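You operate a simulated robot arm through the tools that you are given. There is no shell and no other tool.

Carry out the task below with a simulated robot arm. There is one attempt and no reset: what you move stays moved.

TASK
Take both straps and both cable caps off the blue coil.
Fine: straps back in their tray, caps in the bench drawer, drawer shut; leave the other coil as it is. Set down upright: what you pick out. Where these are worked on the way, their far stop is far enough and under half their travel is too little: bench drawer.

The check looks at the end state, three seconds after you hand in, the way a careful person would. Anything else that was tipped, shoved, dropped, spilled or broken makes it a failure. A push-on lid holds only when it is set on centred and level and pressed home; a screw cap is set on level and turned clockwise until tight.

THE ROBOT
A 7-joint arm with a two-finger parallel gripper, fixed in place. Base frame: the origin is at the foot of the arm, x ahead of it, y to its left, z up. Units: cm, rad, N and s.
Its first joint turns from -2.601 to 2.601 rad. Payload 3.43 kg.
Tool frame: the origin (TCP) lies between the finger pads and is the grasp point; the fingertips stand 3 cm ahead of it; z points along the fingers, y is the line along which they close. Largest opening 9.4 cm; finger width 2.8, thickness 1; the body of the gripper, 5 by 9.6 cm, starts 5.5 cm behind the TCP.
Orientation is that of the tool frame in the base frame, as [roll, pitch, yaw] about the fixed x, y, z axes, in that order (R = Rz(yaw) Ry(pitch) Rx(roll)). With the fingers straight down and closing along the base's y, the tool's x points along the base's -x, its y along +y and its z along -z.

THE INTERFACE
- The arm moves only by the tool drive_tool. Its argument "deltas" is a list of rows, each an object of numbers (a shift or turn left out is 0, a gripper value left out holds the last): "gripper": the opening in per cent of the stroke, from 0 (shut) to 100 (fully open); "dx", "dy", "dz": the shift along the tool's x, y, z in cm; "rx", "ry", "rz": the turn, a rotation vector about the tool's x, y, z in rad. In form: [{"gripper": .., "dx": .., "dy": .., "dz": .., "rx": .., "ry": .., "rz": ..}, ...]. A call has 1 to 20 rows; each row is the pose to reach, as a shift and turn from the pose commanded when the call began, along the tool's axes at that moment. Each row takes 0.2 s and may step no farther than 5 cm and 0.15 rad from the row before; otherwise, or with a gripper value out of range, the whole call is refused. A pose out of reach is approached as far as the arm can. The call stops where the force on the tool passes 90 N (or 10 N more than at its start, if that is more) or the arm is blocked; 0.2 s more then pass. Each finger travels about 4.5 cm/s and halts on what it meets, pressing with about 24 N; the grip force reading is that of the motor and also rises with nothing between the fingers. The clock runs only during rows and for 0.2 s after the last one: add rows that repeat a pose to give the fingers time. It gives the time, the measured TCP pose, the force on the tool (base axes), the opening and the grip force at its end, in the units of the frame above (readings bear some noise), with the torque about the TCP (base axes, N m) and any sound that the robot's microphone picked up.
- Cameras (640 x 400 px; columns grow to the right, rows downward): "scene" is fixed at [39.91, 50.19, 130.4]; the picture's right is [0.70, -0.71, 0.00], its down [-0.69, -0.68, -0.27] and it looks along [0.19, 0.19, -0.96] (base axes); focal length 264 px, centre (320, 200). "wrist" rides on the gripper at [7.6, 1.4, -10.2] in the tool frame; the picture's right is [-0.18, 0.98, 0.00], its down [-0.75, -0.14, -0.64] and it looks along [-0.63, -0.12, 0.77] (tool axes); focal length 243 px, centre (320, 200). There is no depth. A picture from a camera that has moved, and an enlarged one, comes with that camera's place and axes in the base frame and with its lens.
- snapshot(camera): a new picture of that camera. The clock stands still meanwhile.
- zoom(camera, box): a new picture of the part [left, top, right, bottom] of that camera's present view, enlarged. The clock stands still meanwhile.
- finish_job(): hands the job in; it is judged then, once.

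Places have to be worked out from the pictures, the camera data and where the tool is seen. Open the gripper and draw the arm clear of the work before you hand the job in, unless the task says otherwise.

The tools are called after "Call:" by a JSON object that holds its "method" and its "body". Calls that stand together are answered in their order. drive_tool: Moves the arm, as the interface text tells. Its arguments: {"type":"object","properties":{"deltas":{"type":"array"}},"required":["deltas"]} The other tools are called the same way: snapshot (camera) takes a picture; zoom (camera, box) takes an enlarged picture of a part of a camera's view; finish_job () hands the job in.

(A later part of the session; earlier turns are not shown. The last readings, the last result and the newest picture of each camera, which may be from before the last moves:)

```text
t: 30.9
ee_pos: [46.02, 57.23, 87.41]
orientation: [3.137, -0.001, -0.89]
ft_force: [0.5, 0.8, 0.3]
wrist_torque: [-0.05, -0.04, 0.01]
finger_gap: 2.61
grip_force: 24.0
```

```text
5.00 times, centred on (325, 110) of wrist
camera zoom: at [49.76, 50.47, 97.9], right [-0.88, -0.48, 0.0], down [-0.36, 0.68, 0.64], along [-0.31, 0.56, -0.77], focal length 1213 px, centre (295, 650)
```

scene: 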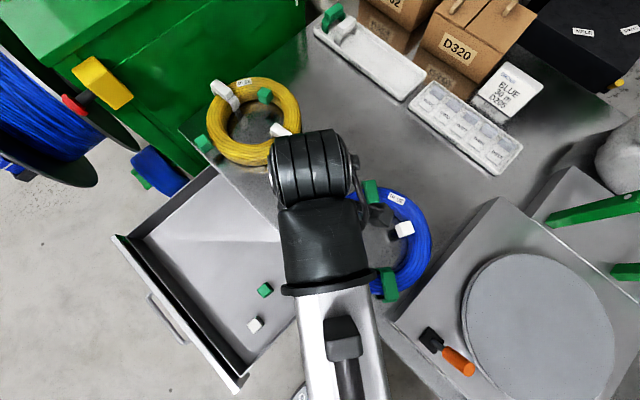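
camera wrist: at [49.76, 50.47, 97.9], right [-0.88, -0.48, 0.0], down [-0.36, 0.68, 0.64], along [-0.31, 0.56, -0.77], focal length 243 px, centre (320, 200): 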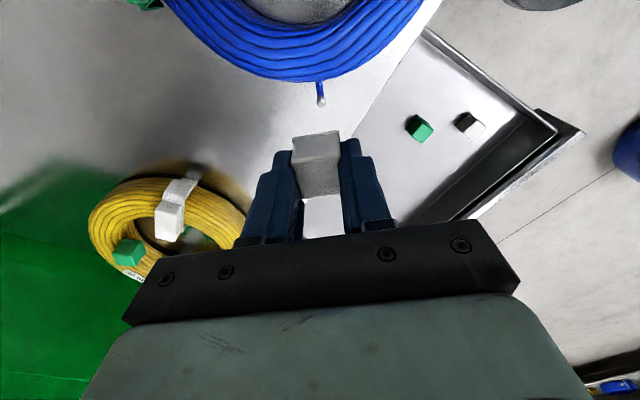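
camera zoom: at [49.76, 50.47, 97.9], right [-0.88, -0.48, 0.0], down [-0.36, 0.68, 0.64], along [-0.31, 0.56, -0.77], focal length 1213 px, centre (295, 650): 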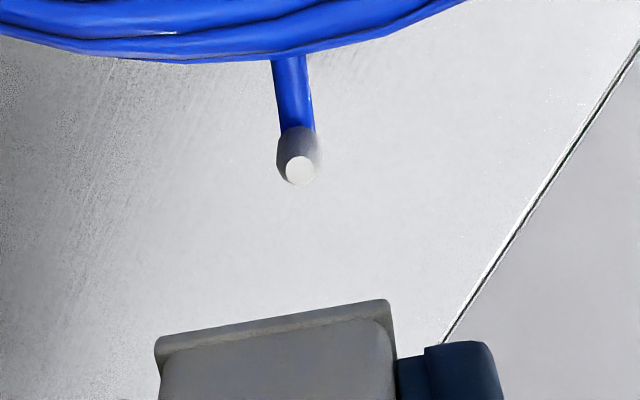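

Existing caps' tops are at z≈61.0, so the drawer floor is ≈58.3. I carry the cap level to above a free spot at about (25, 66) in the drawer, turning back to yaw 90°.

Call:
{"method": "drive_tool", "body": {"deltas": [{"dx": -3.3, "dy": 1.8, "rz": 0.11}, {"dx": -6.7, "dy": 3.6, "rz": 0.22}, {"dx": -10, "dy": 5.4, "rz": 0.33}, {"dx": -13.4, "dy": 7.2, "rz": 0.45}, {"dx": -16.7, "dy": 9, "rz": 0.57}, {"dx": -20.05, "dy": 10.78, "rz": 0.681}, {"dx": -20.05, "dy": 10.78, "rz": 0.681}]}}

Call:
{"method": "drive_tool", "body": {"deltas": [{"dz": 4}, {"dz": 8}, {"dz": 12}, {"dz": 16}, {"dz": 19}, {"dz": 21.5}, {"dz": 22.5}, {"dz": 22.5}]}}

Call:
{"method": "snapshot", "body": {"camera": "wrist"}}

Call:
{"method": "snapshot", "body": {"camera": "scene"}}

```text
t: 32.5
ee_pos: [25.07, 66.02, 87.4]
orientation: [3.14, -0.001, -1.57]
ft_force: [-0.3, 0.6, -0.3]
wrist_torque: [-0.04, -0.01, 0.01]
finger_gap: 2.64
grip_force: 24.2
```

```text
t: 34.3
ee_pos: [24.83, 65.9, 65.15]
orientation: [3.14, -0.002, -1.568]
ft_force: [1.0, -0.1, 0.4]
wrist_torque: [0.0, 0.02, -0.03]
finger_gap: 2.61
grip_force: 24.7
```

```text
taken
camera wrist: at [23.52, 58.34, 75.57], right [-0.98, 0.18, 0.0], down [0.14, 0.75, 0.64], along [0.12, 0.63, -0.77], focal length 243 px, centre (320, 200)
```

wrist: 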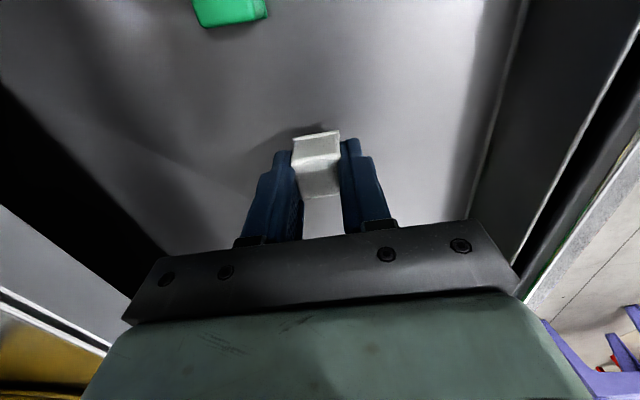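

```text
taken
```

scene: 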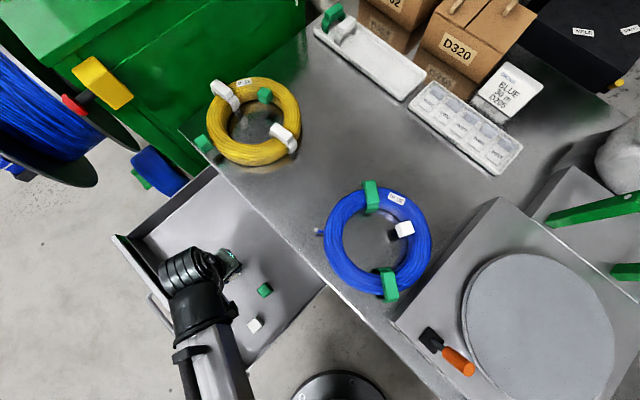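

The cap hangs level above the drawer floor, about 3 cm to go. I lower slowly and check the contact force.

Call:
{"method": "drive_tool", "body": {"deltas": [{"dz": 0.8}, {"dz": 1.6}, {"dz": 2.2}, {"dz": 2.6}, {"dz": 2.9}, {"dz": 3.0}, {"dz": 3.0}]}}

Call:
{"method": "zoom", "body": {"camera": "wrist", "box": [220, 90, 420, 230]}}

```text
t: 35.9
ee_pos: [24.8, 65.93, 62.21]
orientation: [3.14, 0.003, -1.569]
ft_force: [5.5, 5.6, 82.5]
wrist_torque: [-0.06, -0.08, 0.01]
finger_gap: 2.62
grip_force: 23.8
```

```text
2.86 times, centred on (320, 160) of wrist
camera zoom: at [23.48, 58.29, 72.7], right [-0.98, 0.18, 0.0], down [0.14, 0.75, 0.64], along [0.12, 0.63, -0.76], focal length 693 px, centre (320, 314)
```

zoom: 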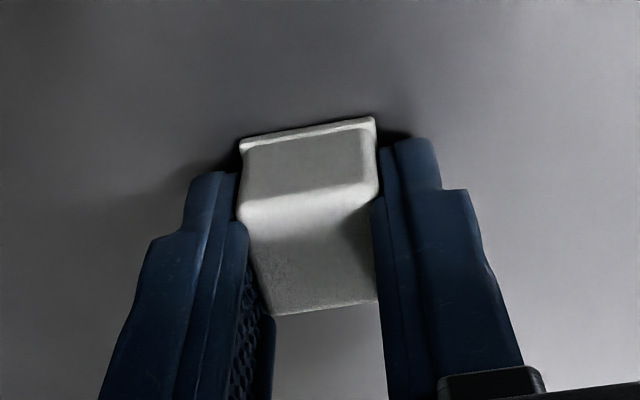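

Contact: 82 N up, so the cap is on the floor. I ease up slightly to relieve the pressure before opening.

Call:
{"method": "drive_tool", "body": {"deltas": [{"dz": -0.1}, {"dz": -0.1}]}}

```text
t: 36.5
ee_pos: [24.84, 65.94, 62.4]
orientation: [3.142, 0.002, -1.57]
ft_force: [5.4, 4.8, 69.5]
wrist_torque: [0.05, -0.21, 0.03]
finger_gap: 2.63
grip_force: 23.8
```

Call:
{"method": "drive_tool", "body": {"deltas": [{"dz": -0.2}, {"dz": -0.3}, {"dz": -0.3}]}}

```text
t: 37.3
ee_pos: [24.85, 65.94, 62.32]
orientation: [3.138, -0.002, -1.571]
ft_force: [-1.2, 4.8, 19.0]
wrist_torque: [0.13, -0.04, 0.01]
finger_gap: 2.64
grip_force: 24.3
```

The force is down to 19 N, so I ease 0.1 cm more and open the fingers to release the cap.

Call:
{"method": "drive_tool", "body": {"deltas": [{"dz": -0.1}, {"dz": -0.1, "gripper": 35}, {"dz": -0.1, "gripper": 45}, {"dz": -0.1, "gripper": 50}, {"dz": -0.1, "gripper": 50}]}}

Call:
{"method": "zoom", "body": {"camera": "wrist", "box": [220, 90, 420, 230]}}

```text
t: 38.5
ee_pos: [24.9, 65.92, 62.59]
orientation: [3.139, -0.002, -1.569]
ft_force: [0.4, -0.5, 0.6]
wrist_torque: [0.0, -0.02, 0.0]
finger_gap: 4.72
grip_force: 0.0
```

```text
2.86 times, centred on (320, 160) of wrist
camera zoom: at [23.55, 58.39, 72.93], right [-0.98, 0.18, 0.0], down [0.14, 0.76, 0.64], along [0.12, 0.63, -0.77], focal length 693 px, centre (320, 314)
```

zoom: 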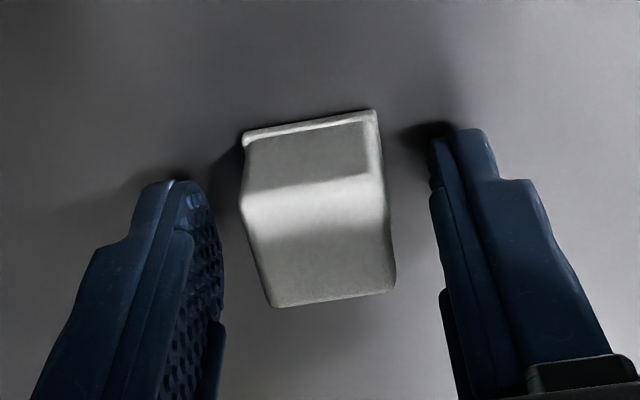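

The cap stands upright and free on the drawer floor. I raise the arm and travel to above cap B, which I compute at about (58.9, 43.9) with faces at −28°/62°; I use yaw ψ=−28° and a narrow opening because it sits inside the coil ring.

Call:
{"method": "drive_tool", "body": {"deltas": [{"dz": -0.8, "gripper": 55}, {"dz": -2.5}, {"dz": -5.5}, {"dz": -10}, {"dz": -14.5}, {"dz": -19}, {"dz": -23}, {"dz": -26}, {"dz": -26}]}}

Call:
{"method": "drive_tool", "body": {"deltas": [{"dx": 1.5, "dy": -2.4, "rz": 0.147}, {"dx": 3.1, "dy": -4.8, "rz": 0.294}, {"dx": 4.7, "dy": -7.2, "rz": 0.441}, {"dx": 6.3, "dy": -9.7, "rz": 0.588}, {"dx": 7.9, "dy": -12.1, "rz": 0.735}, {"dx": 9.4, "dy": -14.6, "rz": 0.882}, {"dx": 11, "dy": -17, "rz": 1.029}, {"dx": 12.6, "dy": -19.4, "rz": 1.176}, {"dx": 14.2, "dy": -21.9, "rz": 1.323}, {"dx": 15.7, "dy": -24.3, "rz": 1.47}, {"dx": 17.3, "dy": -26.7, "rz": 1.617}, {"dx": 18.9, "dy": -29.1, "rz": 1.764}, {"dx": 20.5, "dy": -31.6, "rz": 1.911}, {"dx": 22, "dy": -34, "rz": 2.058}, {"dx": 22, "dy": -34, "rz": 2.058}]}}

Call:
{"method": "snapshot", "body": {"camera": "wrist"}}

Call:
{"method": "snapshot", "body": {"camera": "scene"}}

```text
t: 40.5
ee_pos: [24.71, 66.1, 88.62]
orientation: [3.139, -0.002, -1.571]
ft_force: [-0.2, -0.1, 0.2]
wrist_torque: [0.01, -0.03, -0.01]
finger_gap: 5.15
grip_force: 0.1
```

```text
t: 43.7
ee_pos: [58.97, 44.04, 88.52]
orientation: [-3.14, 0.0, 2.653]
ft_force: [-0.5, -0.7, 0.1]
wrist_torque: [-0.02, -0.02, -0.03]
finger_gap: 5.17
grip_force: 0.1
```

```text
taken
camera wrist: at [52.88, 48.84, 98.9], right [0.62, 0.78, 0.0], down [0.6, -0.48, 0.64], along [0.5, -0.4, -0.77], focal length 243 px, centre (320, 200)
```

wrist: 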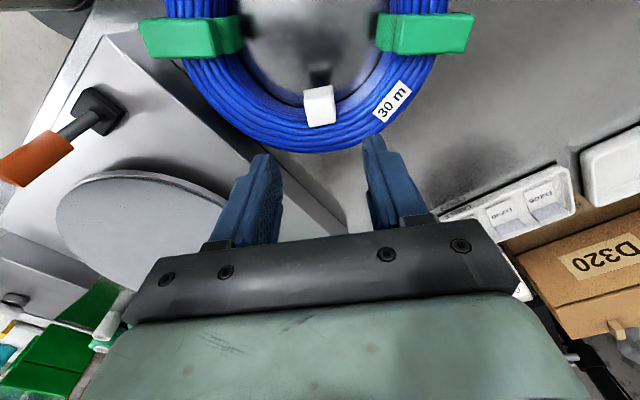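

```text
taken
```

scene: 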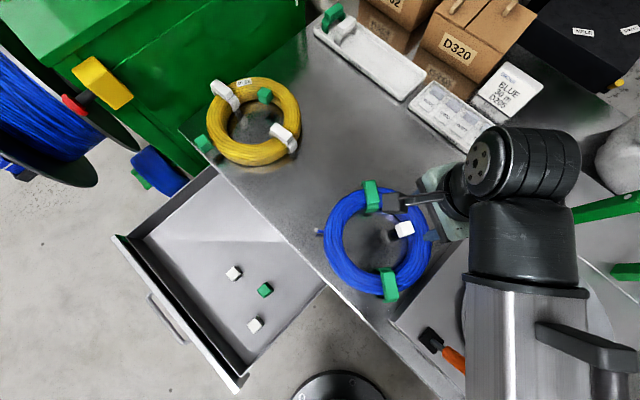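

Cap A is seen standing in the drawer. Now I zoom on cap B to refine its position and check its clearance to the coil.

Call:
{"method": "zoom", "body": {"camera": "wrist", "box": [260, 50, 380, 140]}}

```text
4.44 times, centred on (320, 95) of wrist
camera zoom: at [52.88, 48.84, 98.9], right [0.62, 0.78, 0.0], down [0.6, -0.48, 0.64], along [0.5, -0.4, -0.77], focal length 1078 px, centre (320, 667)
```

zoom: 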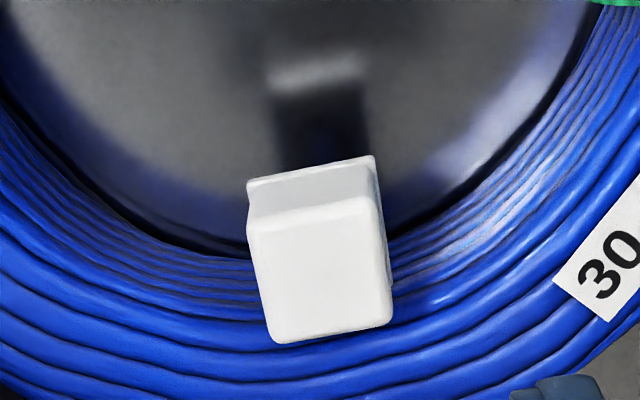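

Cap B centre ≈ (59.1, 43.9), aligned within 2°. I narrow the opening to 40% and descend to just above it first for a clearance check.

Call:
{"method": "drive_tool", "body": {"deltas": [{"gripper": 40, "dx": 0.1, "dy": -0.1, "dz": 2}, {"dx": 0.1, "dy": -0.1, "dz": 4}, {"dx": 0.1, "dy": -0.1, "dz": 6}, {"dx": 0.1, "dy": -0.1, "dz": 7.5}, {"dx": 0.1, "dy": -0.1, "dz": 8.7}, {"dx": 0.1, "dy": -0.1, "dz": 8.7}]}}

Call:
{"method": "zoom", "body": {"camera": "wrist", "box": [220, 60, 420, 230]}}

Call:
{"method": "snapshot", "body": {"camera": "scene"}}

```text
t: 45.1
ee_pos: [58.88, 43.99, 79.78]
orientation: [-3.141, 0.0, 2.656]
ft_force: [-0.1, 0.5, -0.4]
wrist_torque: [0.01, 0.01, 0.0]
finger_gap: 3.77
grip_force: 0.1
```

```text
2.35 times, centred on (320, 145) of wrist
camera zoom: at [52.78, 48.81, 90.18], right [0.62, 0.78, 0.0], down [0.6, -0.48, 0.64], along [0.5, -0.4, -0.77], focal length 571 px, centre (320, 329)
```

zoom: 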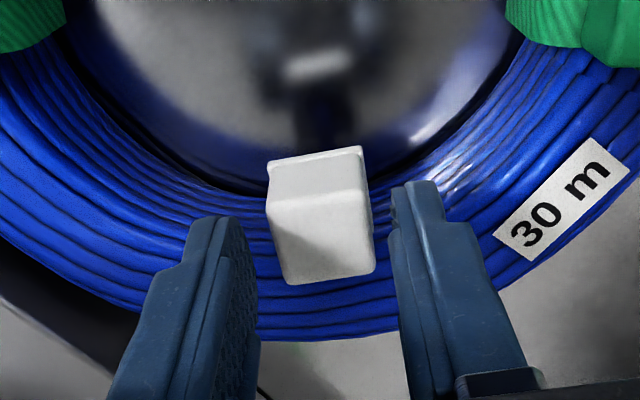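

```text
taken
```

scene: 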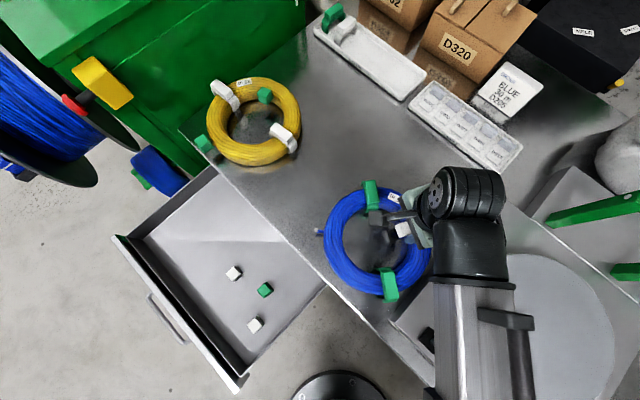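

Cap B is centred between the fingers with ~0.4 cm clearance each side. I lower to TCP z≈77.8 (fingertips 74.8, about coil-top level) and watch for contact.

Call:
{"method": "drive_tool", "body": {"deltas": [{"dz": 0.6}, {"dz": 1.2}, {"dz": 1.6}, {"dz": 2.0}, {"dz": 2.0}]}}

Call:
{"method": "zoom", "body": {"camera": "wrist", "box": [220, 60, 420, 230]}}

```text
t: 46.3
ee_pos: [58.87, 43.96, 77.8]
orientation: [-3.14, 0.0, 2.654]
ft_force: [-0.4, -0.3, -1.0]
wrist_torque: [0.03, 0.0, 0.02]
finger_gap: 3.78
grip_force: 0.0
```

```text
2.35 times, centred on (320, 145) of wrist
camera zoom: at [52.81, 48.81, 88.21], right [0.62, 0.78, 0.0], down [0.6, -0.48, 0.64], along [0.5, -0.4, -0.77], focal length 571 px, centre (320, 329)
```

zoom: 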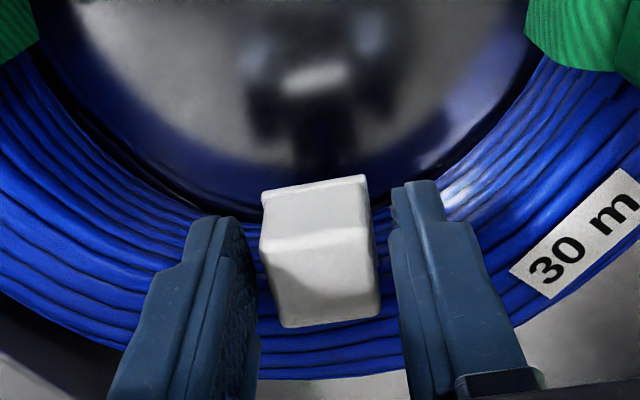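

Cap B sits between the pads with fingertips near its lower third and no contact with the coil. I close the fingers on it.

Call:
{"method": "drive_tool", "body": {"deltas": [{"gripper": 32}, {"gripper": 25}, {"gripper": 10}, {"gripper": 10}, {"gripper": 10}]}}

Call:
{"method": "zoom", "body": {"camera": "wrist", "box": [220, 60, 420, 230]}}

```text
t: 47.5
ee_pos: [58.87, 44.03, 77.74]
orientation: [-3.139, 0.0, 2.653]
ft_force: [-0.2, 0.1, -0.4]
wrist_torque: [-0.02, 0.01, 0.0]
finger_gap: 2.59
grip_force: 23.8
```

```text
2.35 times, centred on (320, 145) of wrist
camera zoom: at [52.81, 48.81, 88.21], right [0.62, 0.78, 0.0], down [0.6, -0.48, 0.64], along [0.5, -0.4, -0.77], focal length 571 px, centre (320, 329)
```

zoom: 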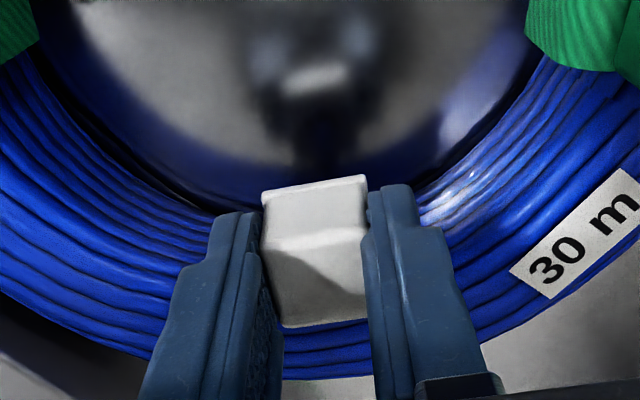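

Gripped at 2.59 cm with 24 N. I pull straight up slowly, then on to a clear height, and check the coil stayed put.

Call:
{"method": "drive_tool", "body": {"deltas": [{"dz": -0.3}, {"dz": -0.7}, {"dz": -1.1}, {"dz": -1.6}, {"dz": -2.3}, {"dz": -3.5}, {"dz": -5.5}, {"dz": -8}, {"dz": -11}, {"dz": -11}]}}

Call:
{"method": "snapshot", "body": {"camera": "wrist"}}

Call:
{"method": "snapshot", "body": {"camera": "scene"}}

```text
t: 49.7
ee_pos: [58.86, 43.93, 88.71]
orientation: [-3.139, 0.0, 2.655]
ft_force: [-0.2, -0.6, 0.0]
wrist_torque: [0.01, -0.03, 0.01]
finger_gap: 2.6
grip_force: 24.6
```

```text
taken
camera wrist: at [52.78, 48.8, 99.15], right [0.62, 0.78, 0.0], down [0.6, -0.48, 0.64], along [0.5, -0.4, -0.77], focal length 243 px, centre (320, 200)
```

wrist: 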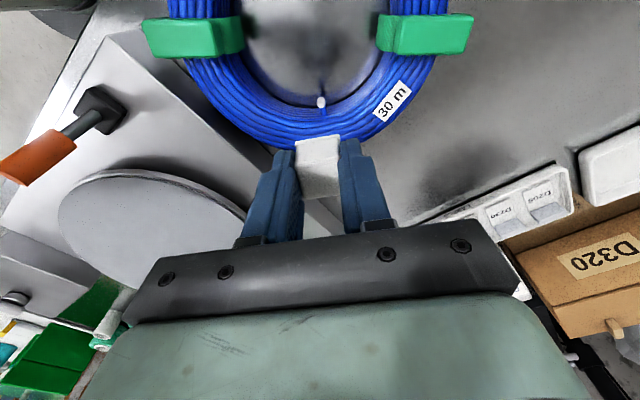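

```text
taken
```

scene: 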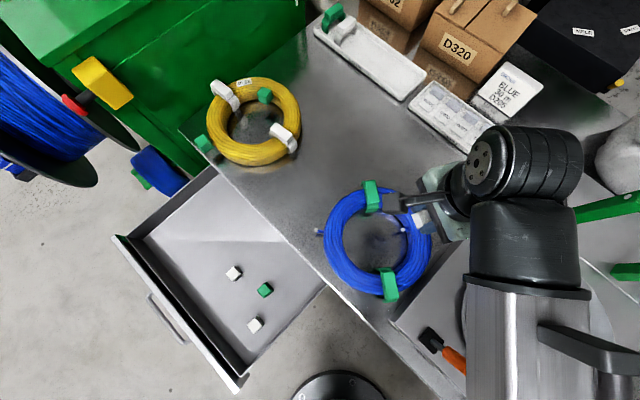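

Cap B is off and held level; the coil is unmoved. I carry it to the drawer above about (27, 73.5), turning back to yaw 90°.

Call:
{"method": "drive_tool", "body": {"deltas": [{"dx": 3, "dy": 0.8, "rz": -0.147}, {"dx": 6, "dy": 1.6, "rz": -0.294}, {"dx": 9, "dy": 2.4, "rz": -0.441}, {"dx": 12, "dy": 3.2, "rz": -0.588}, {"dx": 15, "dy": 4, "rz": -0.735}, {"dx": 18, "dy": 4.8, "rz": -0.882}, {"dx": 21, "dy": 5.6, "rz": -1.029}, {"dx": 24, "dy": 6.4, "rz": -1.176}, {"dx": 27, "dy": 7.2, "rz": -1.323}, {"dx": 30, "dy": 8, "rz": -1.47}, {"dx": 33, "dy": 8.8, "rz": -1.617}, {"dx": 36, "dy": 9.6, "rz": -1.764}, {"dx": 39, "dy": 10.4, "rz": -1.911}, {"dx": 42.05, "dy": 11.2, "rz": -2.058}, {"dx": 42.05, "dy": 11.2, "rz": -2.058}]}}

Call:
{"method": "drive_tool", "body": {"deltas": [{"dz": 4}, {"dz": 8}, {"dz": 12}, {"dz": 16}, {"dz": 19.5}, {"dz": 22}, {"dz": 23.3}, {"dz": 23.3}]}}

Call:
{"method": "snapshot", "body": {"camera": "wrist"}}

```text
t: 52.9
ee_pos: [26.98, 73.71, 88.84]
orientation: [3.14, -0.002, -1.568]
ft_force: [0.8, 0.6, -0.1]
wrist_torque: [-0.02, -0.02, -0.01]
finger_gap: 2.59
grip_force: 24.1
```

```text
t: 54.7
ee_pos: [26.92, 73.58, 65.61]
orientation: [3.14, -0.003, -1.569]
ft_force: [0.6, -1.3, 1.0]
wrist_torque: [0.02, -0.02, 0.01]
finger_gap: 2.63
grip_force: 23.7
```

```text
taken
camera wrist: at [25.47, 66.0, 75.97], right [-0.98, 0.18, 0.0], down [0.14, 0.75, 0.64], along [0.12, 0.63, -0.77], focal length 243 px, centre (320, 200)
```

wrist: 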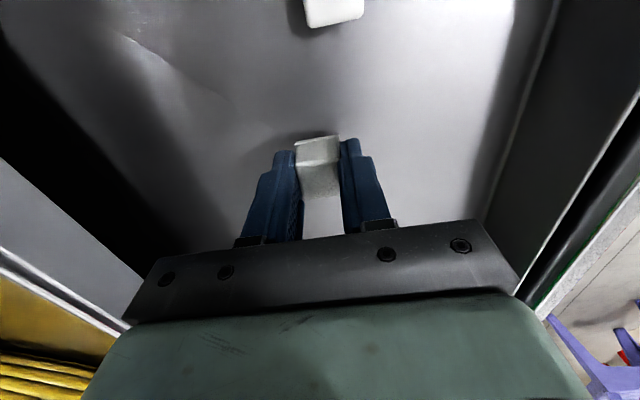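

The cap hangs level about 2.5 cm above the floor, well clear of cap A. I lower in small steps and read the force.

Call:
{"method": "drive_tool", "body": {"deltas": [{"dz": 0.7}, {"dz": 1.4}, {"dz": 1.9}, {"dz": 2.2}, {"dz": 2.4}, {"dz": 2.4}]}}

```text
t: 56.1
ee_pos: [26.7, 73.52, 63.05]
orientation: [3.14, -0.003, -1.569]
ft_force: [-0.1, 0.0, 0.2]
wrist_torque: [0.01, -0.01, 0.01]
finger_gap: 2.62
grip_force: 23.9
```

No contact yet at TCP z 63.05; I continue down in 0.15 cm steps.

Call:
{"method": "drive_tool", "body": {"deltas": [{"dz": 0.15}, {"dz": 0.3}, {"dz": 0.3}]}}

```text
t: 56.9
ee_pos: [26.93, 73.45, 62.8]
orientation: [3.139, 0.0, -1.569]
ft_force: [-1.8, 1.2, 17.7]
wrist_torque: [0.14, 0.04, 0.02]
finger_gap: 2.62
grip_force: 24.0
```

Contact with 17.7 N, so the cap is on the floor. I ease up 0.1 cm and open the fingers.

Call:
{"method": "drive_tool", "body": {"deltas": [{"dz": -0.08}, {"dz": -0.08, "gripper": 32}, {"dz": -0.08, "gripper": 40}, {"dz": -0.08, "gripper": 50}, {"dz": -0.08, "gripper": 50}]}}

Call:
{"method": "zoom", "body": {"camera": "wrist", "box": [220, 60, 420, 230]}}

```text
t: 58.1
ee_pos: [26.95, 73.44, 62.82]
orientation: [3.14, -0.001, -1.569]
ft_force: [0.0, -0.2, 0.3]
wrist_torque: [-0.02, -0.02, 0.01]
finger_gap: 4.71
grip_force: 0.0
```

```text
2.35 times, centred on (320, 145) of wrist
camera zoom: at [25.46, 65.9, 73.3], right [-0.98, 0.18, 0.0], down [0.14, 0.76, 0.64], along [0.12, 0.63, -0.77], focal length 571 px, centre (320, 329)
```

zoom: 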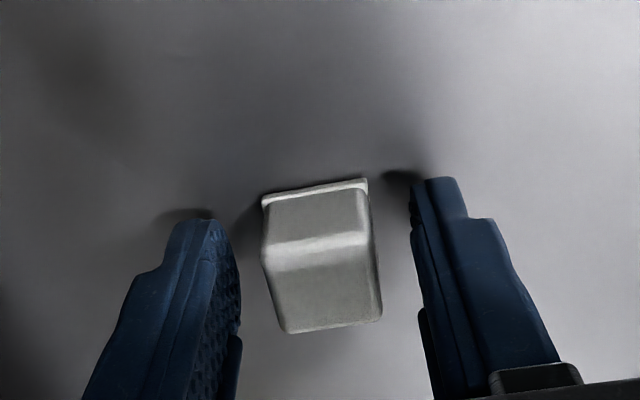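

Cap B stands upright in the drawer. I lift out and go around to the front of the handle, to push the drawer shut with the rear finger's outer face against the bar.

Call:
{"method": "drive_tool", "body": {"deltas": [{"dz": -0.6}, {"dz": -2}, {"dz": -5}, {"dz": -9}, {"dz": -13}, {"dz": -15}, {"dz": -15}]}}

Call:
{"method": "drive_tool", "body": {"deltas": [{"dx": 0.6, "dy": 4}, {"dx": 1.3, "dy": 8.5}, {"dx": 2, "dy": 13}, {"dx": 2.7, "dy": 17.5}, {"dx": 3.3, "dy": 22}, {"dx": 3.9, "dy": 26.5}, {"dx": 3.9, "dy": 26.5}]}}

Call:
{"method": "snapshot", "body": {"camera": "wrist"}}

Call:
{"method": "snapshot", "body": {"camera": "scene"}}

```text
t: 59.7
ee_pos: [26.81, 73.46, 77.95]
orientation: [3.14, -0.003, -1.57]
ft_force: [-0.4, -0.6, 0.3]
wrist_torque: [0.04, 0.01, 0.01]
finger_gap: 4.7
grip_force: 0.1
```

```text
t: 61.3
ee_pos: [0.31, 69.75, 78.13]
orientation: [3.14, -0.003, -1.572]
ft_force: [-0.2, 0.8, 0.1]
wrist_torque: [-0.02, -0.02, 0.05]
finger_gap: 4.72
grip_force: 0.0
```

```text
taken
camera wrist: at [-1.17, 62.12, 88.42], right [-0.98, 0.18, 0.0], down [0.14, 0.75, 0.64], along [0.12, 0.63, -0.77], focal length 243 px, centre (320, 200)
```

wrist: 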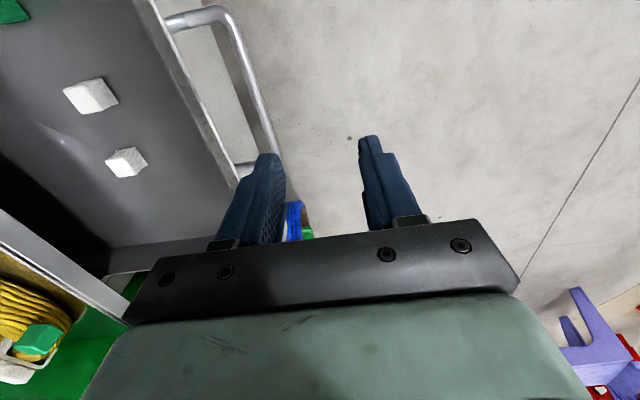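

```text
taken
```

scene: 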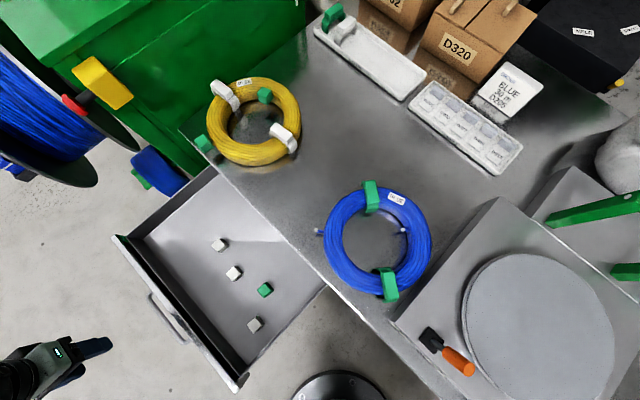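

The bar is confirmed at x≈6.4 with the finger in front of it at x≈3.7. I lower to bar height.

Call:
{"method": "drive_tool", "body": {"deltas": [{"dz": 3}, {"dz": 6}, {"dz": 9}, {"dz": 11.5}, {"dz": 13.5}, {"dz": 14.6}, {"dz": 14.6}]}}

Call:
{"method": "snapshot", "body": {"camera": "wrist"}}

```text
t: 62.9
ee_pos: [0.32, 69.65, 63.38]
orientation: [3.14, -0.002, -1.571]
ft_force: [-0.4, -1.3, 0.1]
wrist_torque: [0.02, -0.02, -0.03]
finger_gap: 4.72
grip_force: 0.0
```

```text
taken
camera wrist: at [-0.99, 62.07, 73.8], right [-0.98, 0.18, 0.0], down [0.14, 0.75, 0.64], along [0.12, 0.63, -0.77], focal length 243 px, centre (320, 200)
```

wrist: 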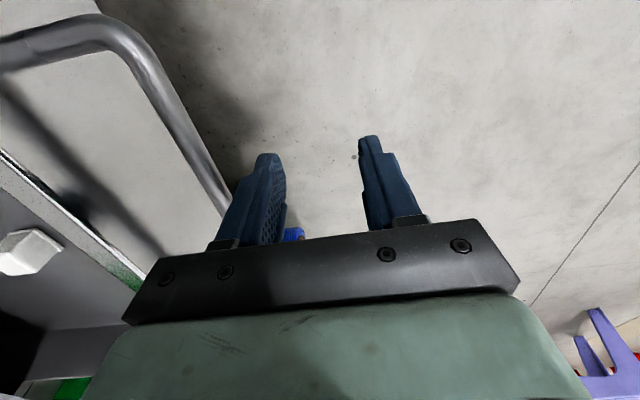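

The finger is in front of the bar. I push the drawer in slowly (about 5 cm/s).

Call:
{"method": "drive_tool", "body": {"deltas": [{"dy": -0.6}, {"dy": -1.2}, {"dy": -1.8}, {"dy": -2.5}, {"dy": -3.3}, {"dy": -4.2}, {"dy": -5.2}, {"dy": -6.2}, {"dy": -7.2}, {"dy": -8.2}, {"dy": -9.2}, {"dy": -10.2}, {"dy": -11.2}, {"dy": -12.2}, {"dy": -13.2}, {"dy": -14.2}, {"dy": -15.2}, {"dy": -16.2}, {"dy": -17.2}, {"dy": -18.2}]}}

Call:
{"method": "snapshot", "body": {"camera": "scene"}}

```text
t: 67.1
ee_pos: [18.58, 69.61, 63.27]
orientation: [3.14, -0.002, -1.57]
ft_force: [-0.1, 0.1, -0.4]
wrist_torque: [0.0, -0.04, -0.01]
finger_gap: 4.7
grip_force: 0.0
```

```text
taken
```

scene: 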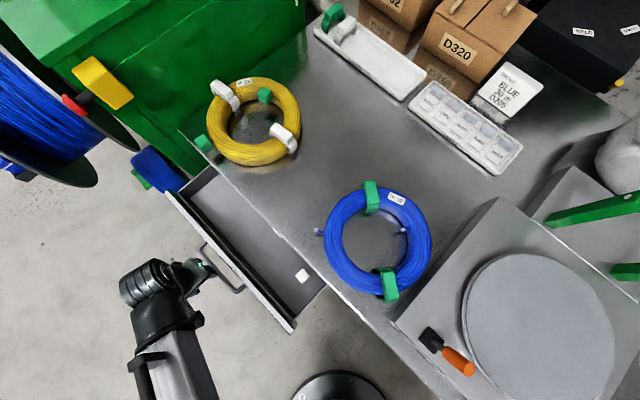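

The drawer is following. I continue to near shut, slowing at the end.

Call:
{"method": "drive_tool", "body": {"deltas": [{"dy": -0.8}, {"dy": -1.7}, {"dy": -2.7}, {"dy": -3.7}, {"dy": -4.7}, {"dy": -5.7}, {"dy": -6.7}, {"dy": -7.7}, {"dy": -8.7}, {"dy": -9.6}, {"dy": -10.4}, {"dy": -11.2}, {"dy": -11.9}, {"dy": -12.5}, {"dy": -13.1}, {"dy": -13.6}, {"dy": -14.0}, {"dy": -14.3}]}}

Call:
{"method": "snapshot", "body": {"camera": "scene"}}

Call:
{"method": "snapshot", "body": {"camera": "wrist"}}

```text
t: 70.9
ee_pos: [32.69, 69.63, 63.41]
orientation: [3.138, -0.001, -1.569]
ft_force: [-3.3, -1.5, -0.7]
wrist_torque: [0.02, 0.08, -0.08]
finger_gap: 4.51
grip_force: 0.1
```

```text
taken
```

scene: 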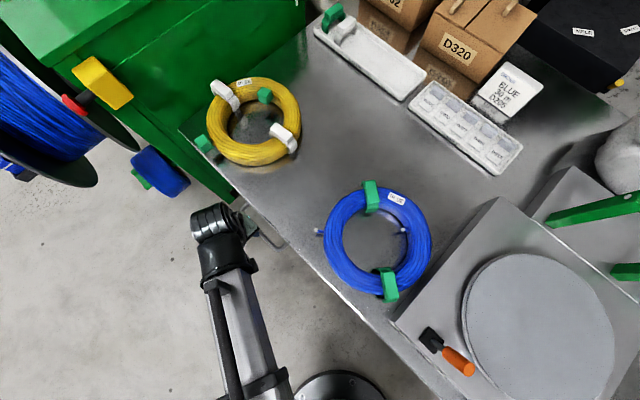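

```text
taken
camera wrist: at [31.42, 62.06, 73.78], right [-0.98, 0.18, 0.0], down [0.14, 0.76, 0.64], along [0.12, 0.63, -0.77], focal length 243 px, centre (320, 200)
```

wrist: 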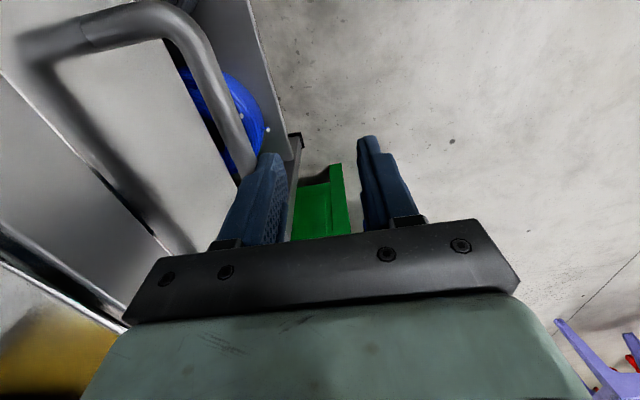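

The drawer looks shut and the finger feels resistance (gap pressed to 4.51). I press in slightly more to be sure it's home.

Call:
{"method": "drive_tool", "body": {"deltas": [{"dy": -0.2}, {"dy": -0.4}, {"dy": -0.5}, {"dy": -0.5}]}}

Call:
{"method": "zoom", "body": {"camera": "wrist", "box": [0, 0, 300, 200]}}

```text
t: 71.9
ee_pos: [33.08, 69.73, 63.23]
orientation: [3.138, -0.001, -1.569]
ft_force: [-17.3, 1.3, 4.3]
wrist_torque: [-0.06, 0.11, -0.18]
finger_gap: 3.68
grip_force: 0.1
```

```text
2.00 times, centred on (150, 100) of wrist
camera zoom: at [31.86, 62.04, 73.76], right [-0.98, 0.18, 0.0], down [0.14, 0.75, 0.64], along [0.12, 0.63, -0.77], focal length 485 px, centre (660, 400)
```

zoom: 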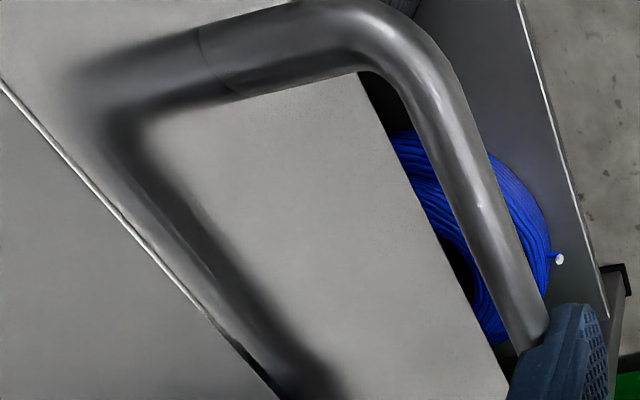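

The drawer resists with 17 N at the original bar position, so it's shut. I back off and lift clear.

Call:
{"method": "drive_tool", "body": {"deltas": [{"dy": 1}, {"dy": 3}, {"dy": 5}, {"dy": 5, "dz": -3}, {"dy": 5, "dz": -8}, {"dy": 5, "dz": -13}, {"dy": 5, "dz": -18}, {"dy": 5, "dz": -23}, {"dy": 5, "dz": -27}, {"dy": 5, "dz": -27}]}}

Call:
{"method": "zoom", "body": {"camera": "scene", "box": [230, 195, 310, 255]}}

Call:
{"method": "zoom", "body": {"camera": "scene", "box": [300, 0, 460, 120]}}

```text
t: 74.1
ee_pos: [28.48, 69.56, 90.17]
orientation: [3.14, -0.003, -1.568]
ft_force: [-0.2, 0.5, 0.8]
wrist_torque: [-0.02, -0.02, 0.03]
finger_gap: 4.69
grip_force: 0.0
```

```text
6.67 times, centred on (270, 225) of scene
camera zoom: at [39.91, 50.19, 130.4], right [0.7, -0.71, 0.0], down [-0.69, -0.68, -0.27], along [0.19, 0.19, -0.96], focal length 1760 px, centre (653, 33)
```

zoom: 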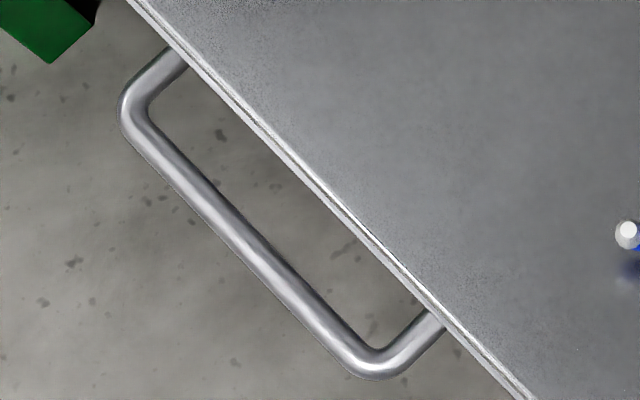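

```text
3.33 times, centred on (380, 60) of scene
camera zoom: at [39.91, 50.19, 130.4], right [0.7, -0.71, 0.0], down [-0.69, -0.68, -0.27], along [0.19, 0.19, -0.96], focal length 880 px, centre (120, 667)
```

zoom: 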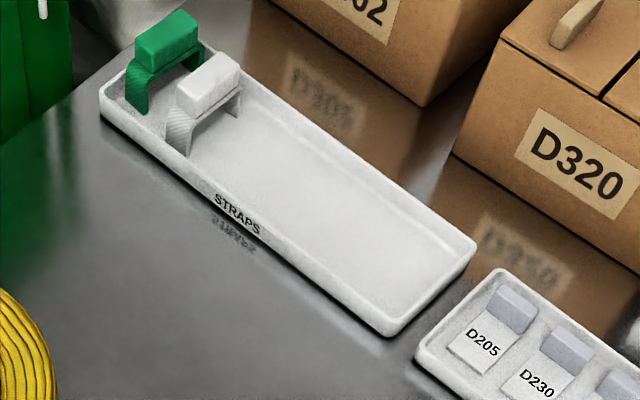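

The drawer is back exactly at its initial shut position. Now the straps: the strap tray is far (x≈86–96, y≈66–97, over 109 cm from the base axis), beyond tool-down reach, so I'll test in free air how far a tilted tool reaches. First move over the bench at z≈100 with the tool facing azimuth 38°.

Call:
{"method": "drive_tool", "body": {"deltas": [{"dx": 2.2, "dy": -3.1, "dz": -1.5, "rz": 0.09}, {"dx": 4.5, "dy": -6.3, "dz": -3, "rz": 0.18}, {"dx": 6.8, "dy": -9.4, "dz": -4.5, "rz": 0.27}, {"dx": 9, "dy": -12.6, "dz": -6, "rz": 0.36}, {"dx": 11.3, "dy": -15.7, "dz": -7, "rz": 0.45}, {"dx": 13.5, "dy": -18.9, "dz": -8, "rz": 0.54}, {"dx": 15.8, "dy": -22, "dz": -9, "rz": 0.63}, {"dx": 18.1, "dy": -25.2, "dz": -10, "rz": 0.72}, {"dx": 20.3, "dy": -28.3, "dz": -10, "rz": 0.81}, {"dx": 22.6, "dy": -31.5, "dz": -10, "rz": 0.908}, {"dx": 22.6, "dy": -31.5, "dz": -10, "rz": 0.908}]}}

Call:
{"method": "snapshot", "body": {"camera": "wrist"}}

Call:
{"method": "snapshot", "body": {"camera": "scene"}}

```text
t: 76.5
ee_pos: [59.94, 46.98, 100.18]
orientation: [3.141, -0.001, -2.478]
ft_force: [-0.8, -0.8, -0.2]
wrist_torque: [-0.01, 0.01, 0.0]
finger_gap: 4.71
grip_force: 0.1
```

```text
taken
camera wrist: at [53.05, 43.51, 110.54], right [-0.46, 0.89, 0.0], down [0.68, 0.35, 0.64], along [0.57, 0.29, -0.77], focal length 243 px, centre (320, 200)
```

wrist: 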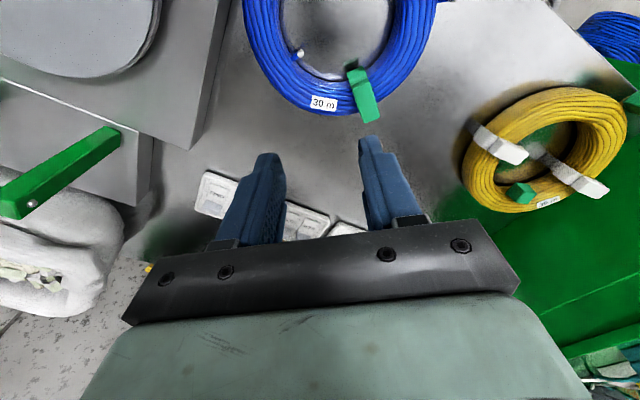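

```text
taken
```

scene: 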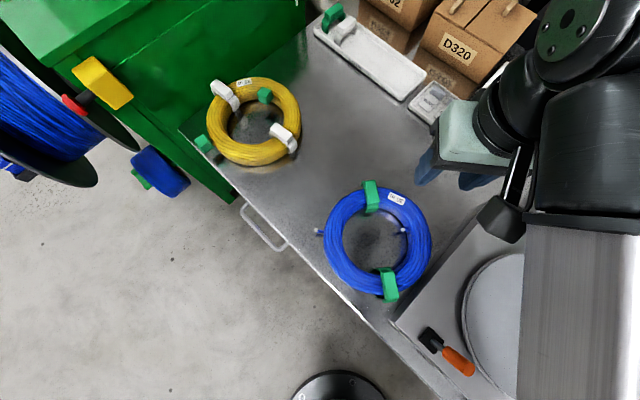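

The arm is clear. I tilt the tool 46° outward while extending along azimuth 38° at z≈92–100 to probe reach toward the near end of the strap tray.

Call:
{"method": "drive_tool", "body": {"deltas": [{"dx": -1, "dz": 0, "ry": -0.13}, {"dx": -3, "dz": 0.5, "ry": -0.26}, {"dx": -6, "dz": 1, "ry": -0.39}, {"dx": -9, "dz": 2, "ry": -0.52}, {"dx": -12, "dz": 3, "ry": -0.65}, {"dx": -16, "dz": 4, "ry": -0.78}, {"dx": -20, "dz": 5, "ry": -0.8}, {"dx": -24, "dz": 6, "ry": -0.8}, {"dx": -28, "dz": 7, "ry": -0.8}, {"dx": -28, "dz": 7, "ry": -0.8}]}}

Call:
{"method": "snapshot", "body": {"camera": "scene"}}

Call:
{"method": "snapshot", "body": {"camera": "wrist"}}

```text
t: 78.7
ee_pos: [82.04, 64.47, 93.18]
orientation: [-3.141, 0.798, -2.476]
ft_force: [-0.3, -0.5, 1.0]
wrist_torque: [-0.01, -0.01, -0.01]
finger_gap: 4.72
grip_force: 0.1
```

```text
taken
```

scene: 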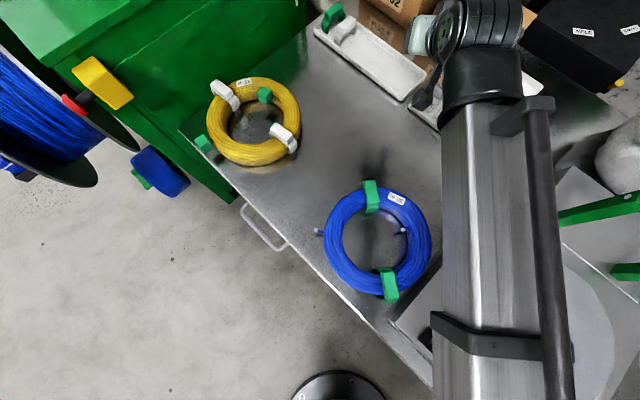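

```text
taken
camera wrist: at [71.13, 57.78, 95.04], right [-0.5, 0.85, 0.13], down [0.14, -0.07, 0.99], along [0.85, 0.52, -0.08], focal length 243 px, centre (320, 200)
```

wrist: 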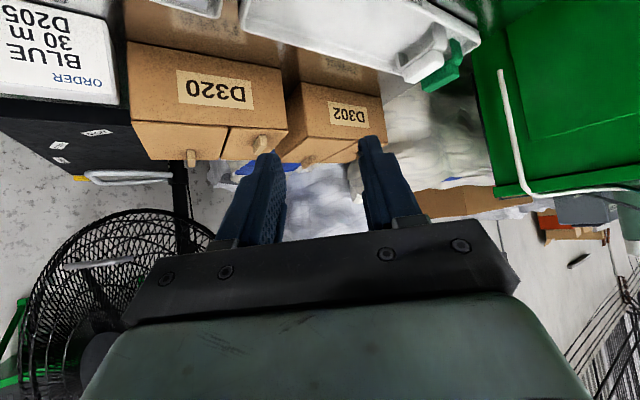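

Reached r≈104 with 46° tilt easily. I extend further toward (90, 70) and down to z≈86, still in free air.

Call:
{"method": "drive_tool", "body": {"deltas": [{"dx": -0.4, "dz": 3}, {"dx": -0.8, "dz": 6}, {"dx": -1.2, "dz": 9}, {"dx": -1.67, "dz": 11.76}, {"dx": -1.67, "dz": 11.76}, {"dx": -1.67, "dz": 11.76}]}}

Call:
{"method": "snapshot", "body": {"camera": "wrist"}}

Call:
{"method": "snapshot", "body": {"camera": "scene"}}

```text
t: 80.1
ee_pos: [89.51, 70.13, 86.17]
orientation: [-3.139, 0.799, -2.476]
ft_force: [-0.4, 0.8, 0.1]
wrist_torque: [0.0, -0.03, -0.02]
finger_gap: 4.71
grip_force: 0.1
```

```text
taken
camera wrist: at [78.65, 63.46, 88.09], right [-0.5, 0.85, 0.13], down [0.14, -0.07, 0.99], along [0.85, 0.52, -0.08], focal length 243 px, centre (320, 200)
```

wrist: 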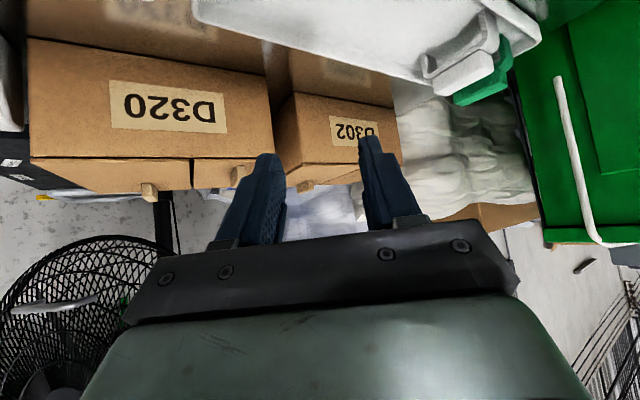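

```text
taken
```

scene: 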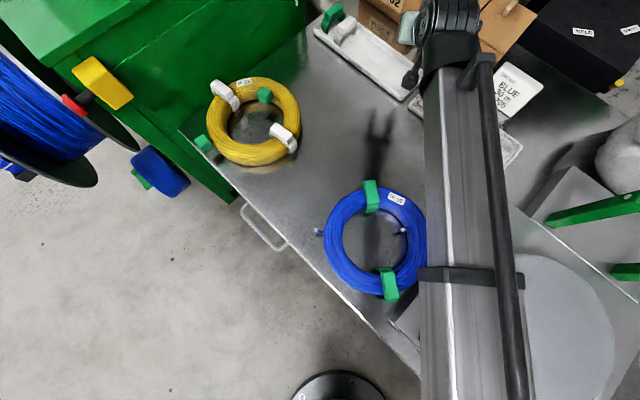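

r≈113.7 is reachable at this tilt. I check that the lower height z≈80 is reachable too (lowest finger corner then at ≈77, well above the tray).

Call:
{"method": "drive_tool", "body": {"deltas": [{"dx": 1.4, "dz": 1.4}, {"dx": 2.9, "dz": 2.8}, {"dx": 4.3, "dz": 4.18}, {"dx": 4.3, "dz": 4.18}]}}

Call:
{"method": "snapshot", "body": {"camera": "wrist"}}

Call:
{"method": "snapshot", "body": {"camera": "scene"}}

```text
t: 81.1
ee_pos: [89.38, 70.31, 80.09]
orientation: [-3.14, 0.798, -2.476]
ft_force: [0.2, 0.2, -0.4]
wrist_torque: [0.02, 0.0, 0.01]
finger_gap: 4.71
grip_force: 0.1
```

```text
taken
camera wrist: at [78.56, 63.57, 82.02], right [-0.5, 0.85, 0.13], down [0.14, -0.07, 0.99], along [0.85, 0.52, -0.08], focal length 243 px, centre (320, 200)
```

wrist: 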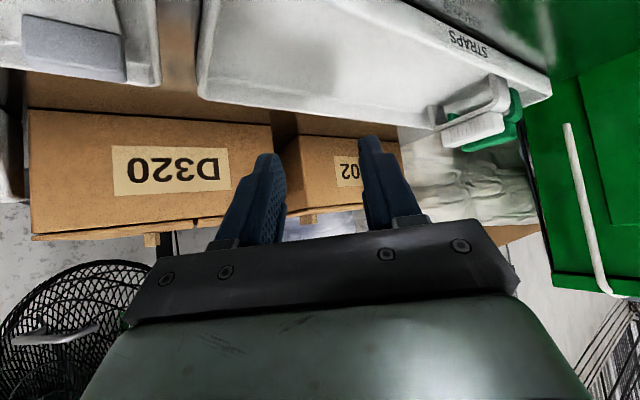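

```text
taken
```

scene: 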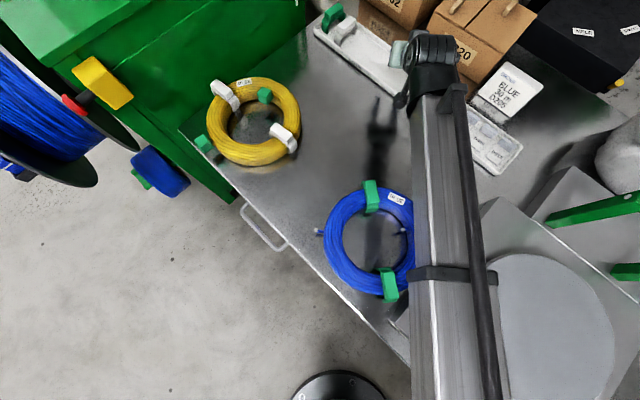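

The near end of the tray is reachable at 46° tilt down to z≈80. I raise and untilt partly to photograph the tray for accurate geometry.

Call:
{"method": "drive_tool", "body": {"deltas": [{"dx": -0.6, "dz": -4.5, "ry": 0.1}, {"dx": -1.2, "dz": -9, "ry": 0.2}, {"dx": -1.9, "dz": -13.5, "ry": 0.3}, {"dx": -2.5, "dz": -18, "ry": 0.4}, {"dx": -3.15, "dz": -22.6, "ry": 0.5}, {"dx": -3.15, "dz": -22.6, "ry": 0.5}]}}

Call:
{"method": "snapshot", "body": {"camera": "wrist"}}

Call:
{"method": "zoom", "body": {"camera": "wrist", "box": [190, 40, 510, 200]}}

```text
t: 82.5
ee_pos: [78.53, 61.74, 98.26]
orientation: [-3.142, 0.297, -2.478]
ft_force: [1.1, -0.3, 0.1]
wrist_torque: [-0.02, -0.01, 0.02]
finger_gap: 4.71
grip_force: 0.1
```

```text
taken
camera wrist: at [69.6, 56.57, 106.0], right [-0.47, 0.88, 0.05], down [0.51, 0.22, 0.83], along [0.72, 0.42, -0.55], focal length 243 px, centre (320, 200)
```

wrist: 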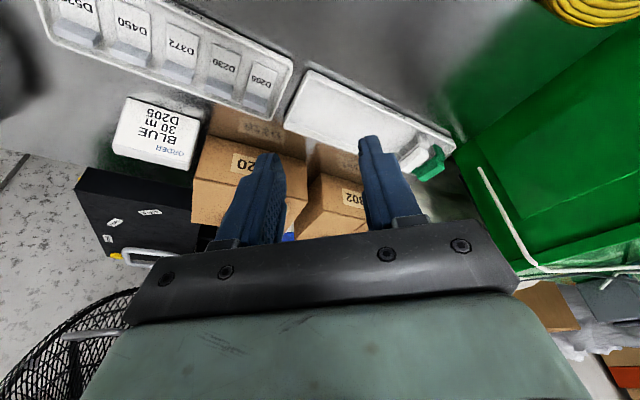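

```text
2.00 times, centred on (350, 120) of wrist
camera zoom: at [69.6, 56.57, 106.0], right [-0.47, 0.88, 0.05], down [0.51, 0.22, 0.83], along [0.72, 0.42, -0.55], focal length 485 px, centre (260, 360)
```

zoom: 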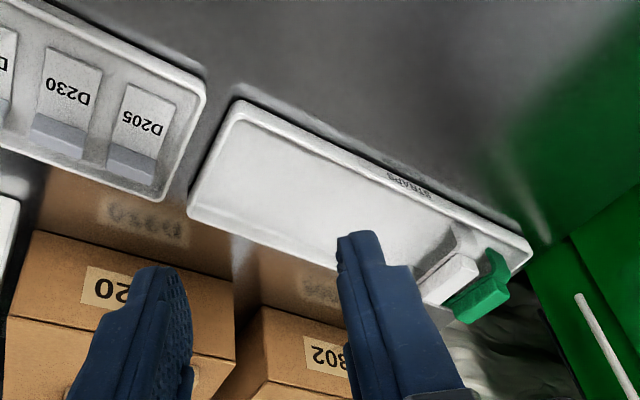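

Tray outline is x 85.7–96.0, y 65.7–97.0; the existing straps stand at y≈89 and 95, long axis along x, leaving y≈67–86 free. I test whether a smaller tilt (0.5 rad) still reaches r≈114 at z≈82, since less tilt makes a better strap grip.

Call:
{"method": "drive_tool", "body": {"deltas": [{"dx": -1.7, "dz": 3.9, "ry": -0.04}, {"dx": -3.4, "dz": 7.8, "ry": -0.08}, {"dx": -5.1, "dz": 11.7, "ry": -0.12}, {"dx": -6.9, "dz": 15.6, "ry": -0.16}, {"dx": -8.64, "dz": 19.42, "ry": -0.2}, {"dx": -8.64, "dz": 19.42, "ry": -0.2}, {"dx": -8.64, "dz": 19.42, "ry": -0.2}]}}

```text
t: 84.1
ee_pos: [89.37, 70.46, 82.14]
orientation: [-3.14, 0.497, -2.479]
ft_force: [-0.1, 0.3, -1.2]
wrist_torque: [0.0, 0.02, -0.03]
finger_gap: 4.67
grip_force: 0.0
```

Reached even at 0.5 rad tilt. I test reducing tilt to 0.3 at the same point.

Call:
{"method": "drive_tool", "body": {"deltas": [{"ry": 0.1}, {"ry": 0.2}, {"ry": 0.2}, {"ry": 0.2}]}}

```text
t: 85.1
ee_pos: [89.5, 70.34, 82.1]
orientation: [3.141, 0.296, -2.479]
ft_force: [0.3, -0.1, -0.5]
wrist_torque: [0.01, 0.01, 0.01]
finger_gap: 4.7
grip_force: 0.1
```

0.3 rad works too; I test fully vertical at the same point.

Call:
{"method": "drive_tool", "body": {"deltas": [{"ry": 0.1}, {"ry": 0.2}, {"ry": 0.3}, {"ry": 0.3}, {"ry": 0.3}]}}

Call:
{"method": "snapshot", "body": {"camera": "scene"}}

Call:
{"method": "snapshot", "body": {"camera": "wrist"}}

```text
t: 86.3
ee_pos: [89.36, 70.22, 82.25]
orientation: [3.14, -0.004, -2.48]
ft_force: [-0.2, -0.3, -0.2]
wrist_torque: [-0.03, -0.02, 0.01]
finger_gap: 4.69
grip_force: 0.1
```

```text
taken
```

scene: 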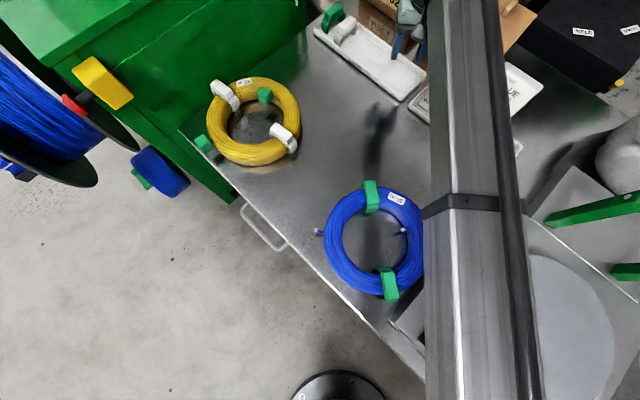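

```text
taken
camera wrist: at [82.61, 66.7, 92.65], right [-0.46, 0.89, 0.0], down [0.68, 0.35, 0.64], along [0.57, 0.29, -0.77], focal length 243 px, centre (320, 200)
```

wrist: 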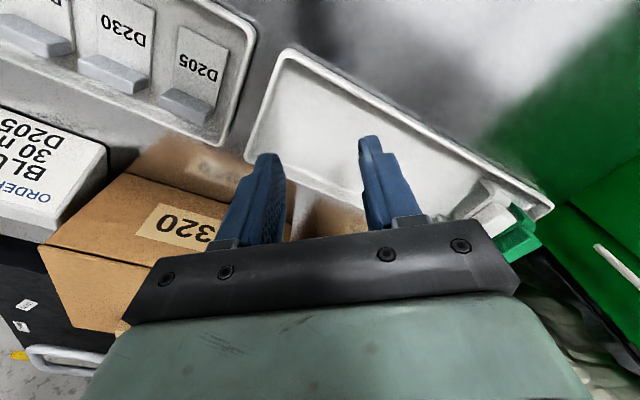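

Even vertical it reaches r≈113.7, so no tilt is needed. I verify the low height too (TCP z≈76, fingertips 73, still above the tray rim).

Call:
{"method": "drive_tool", "body": {"deltas": [{"dz": 2}, {"dz": 4}, {"dz": 6}, {"dz": 6}, {"dz": 6}]}}

Call:
{"method": "snapshot", "body": {"camera": "wrist"}}

Call:
{"method": "snapshot", "body": {"camera": "scene"}}

```text
t: 87.5
ee_pos: [89.36, 70.24, 76.25]
orientation: [-3.14, -0.003, -2.476]
ft_force: [-0.3, 0.2, -0.4]
wrist_torque: [-0.01, 0.0, -0.01]
finger_gap: 4.7
grip_force: 0.0
```

```text
taken
camera wrist: at [82.57, 66.64, 86.69], right [-0.46, 0.89, 0.0], down [0.68, 0.35, 0.64], along [0.57, 0.29, -0.77], focal length 243 px, centre (320, 200)
```

wrist: 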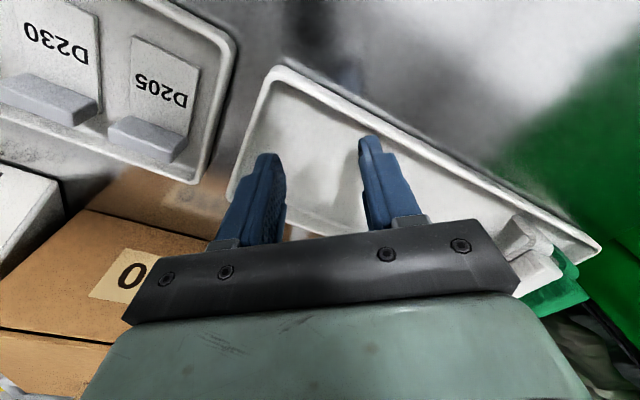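

```text
taken
```

scene: 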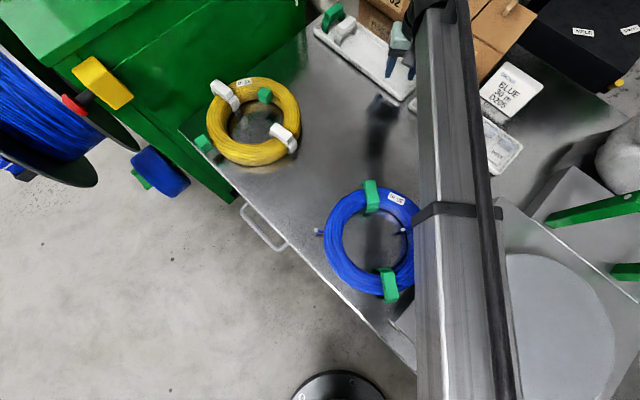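

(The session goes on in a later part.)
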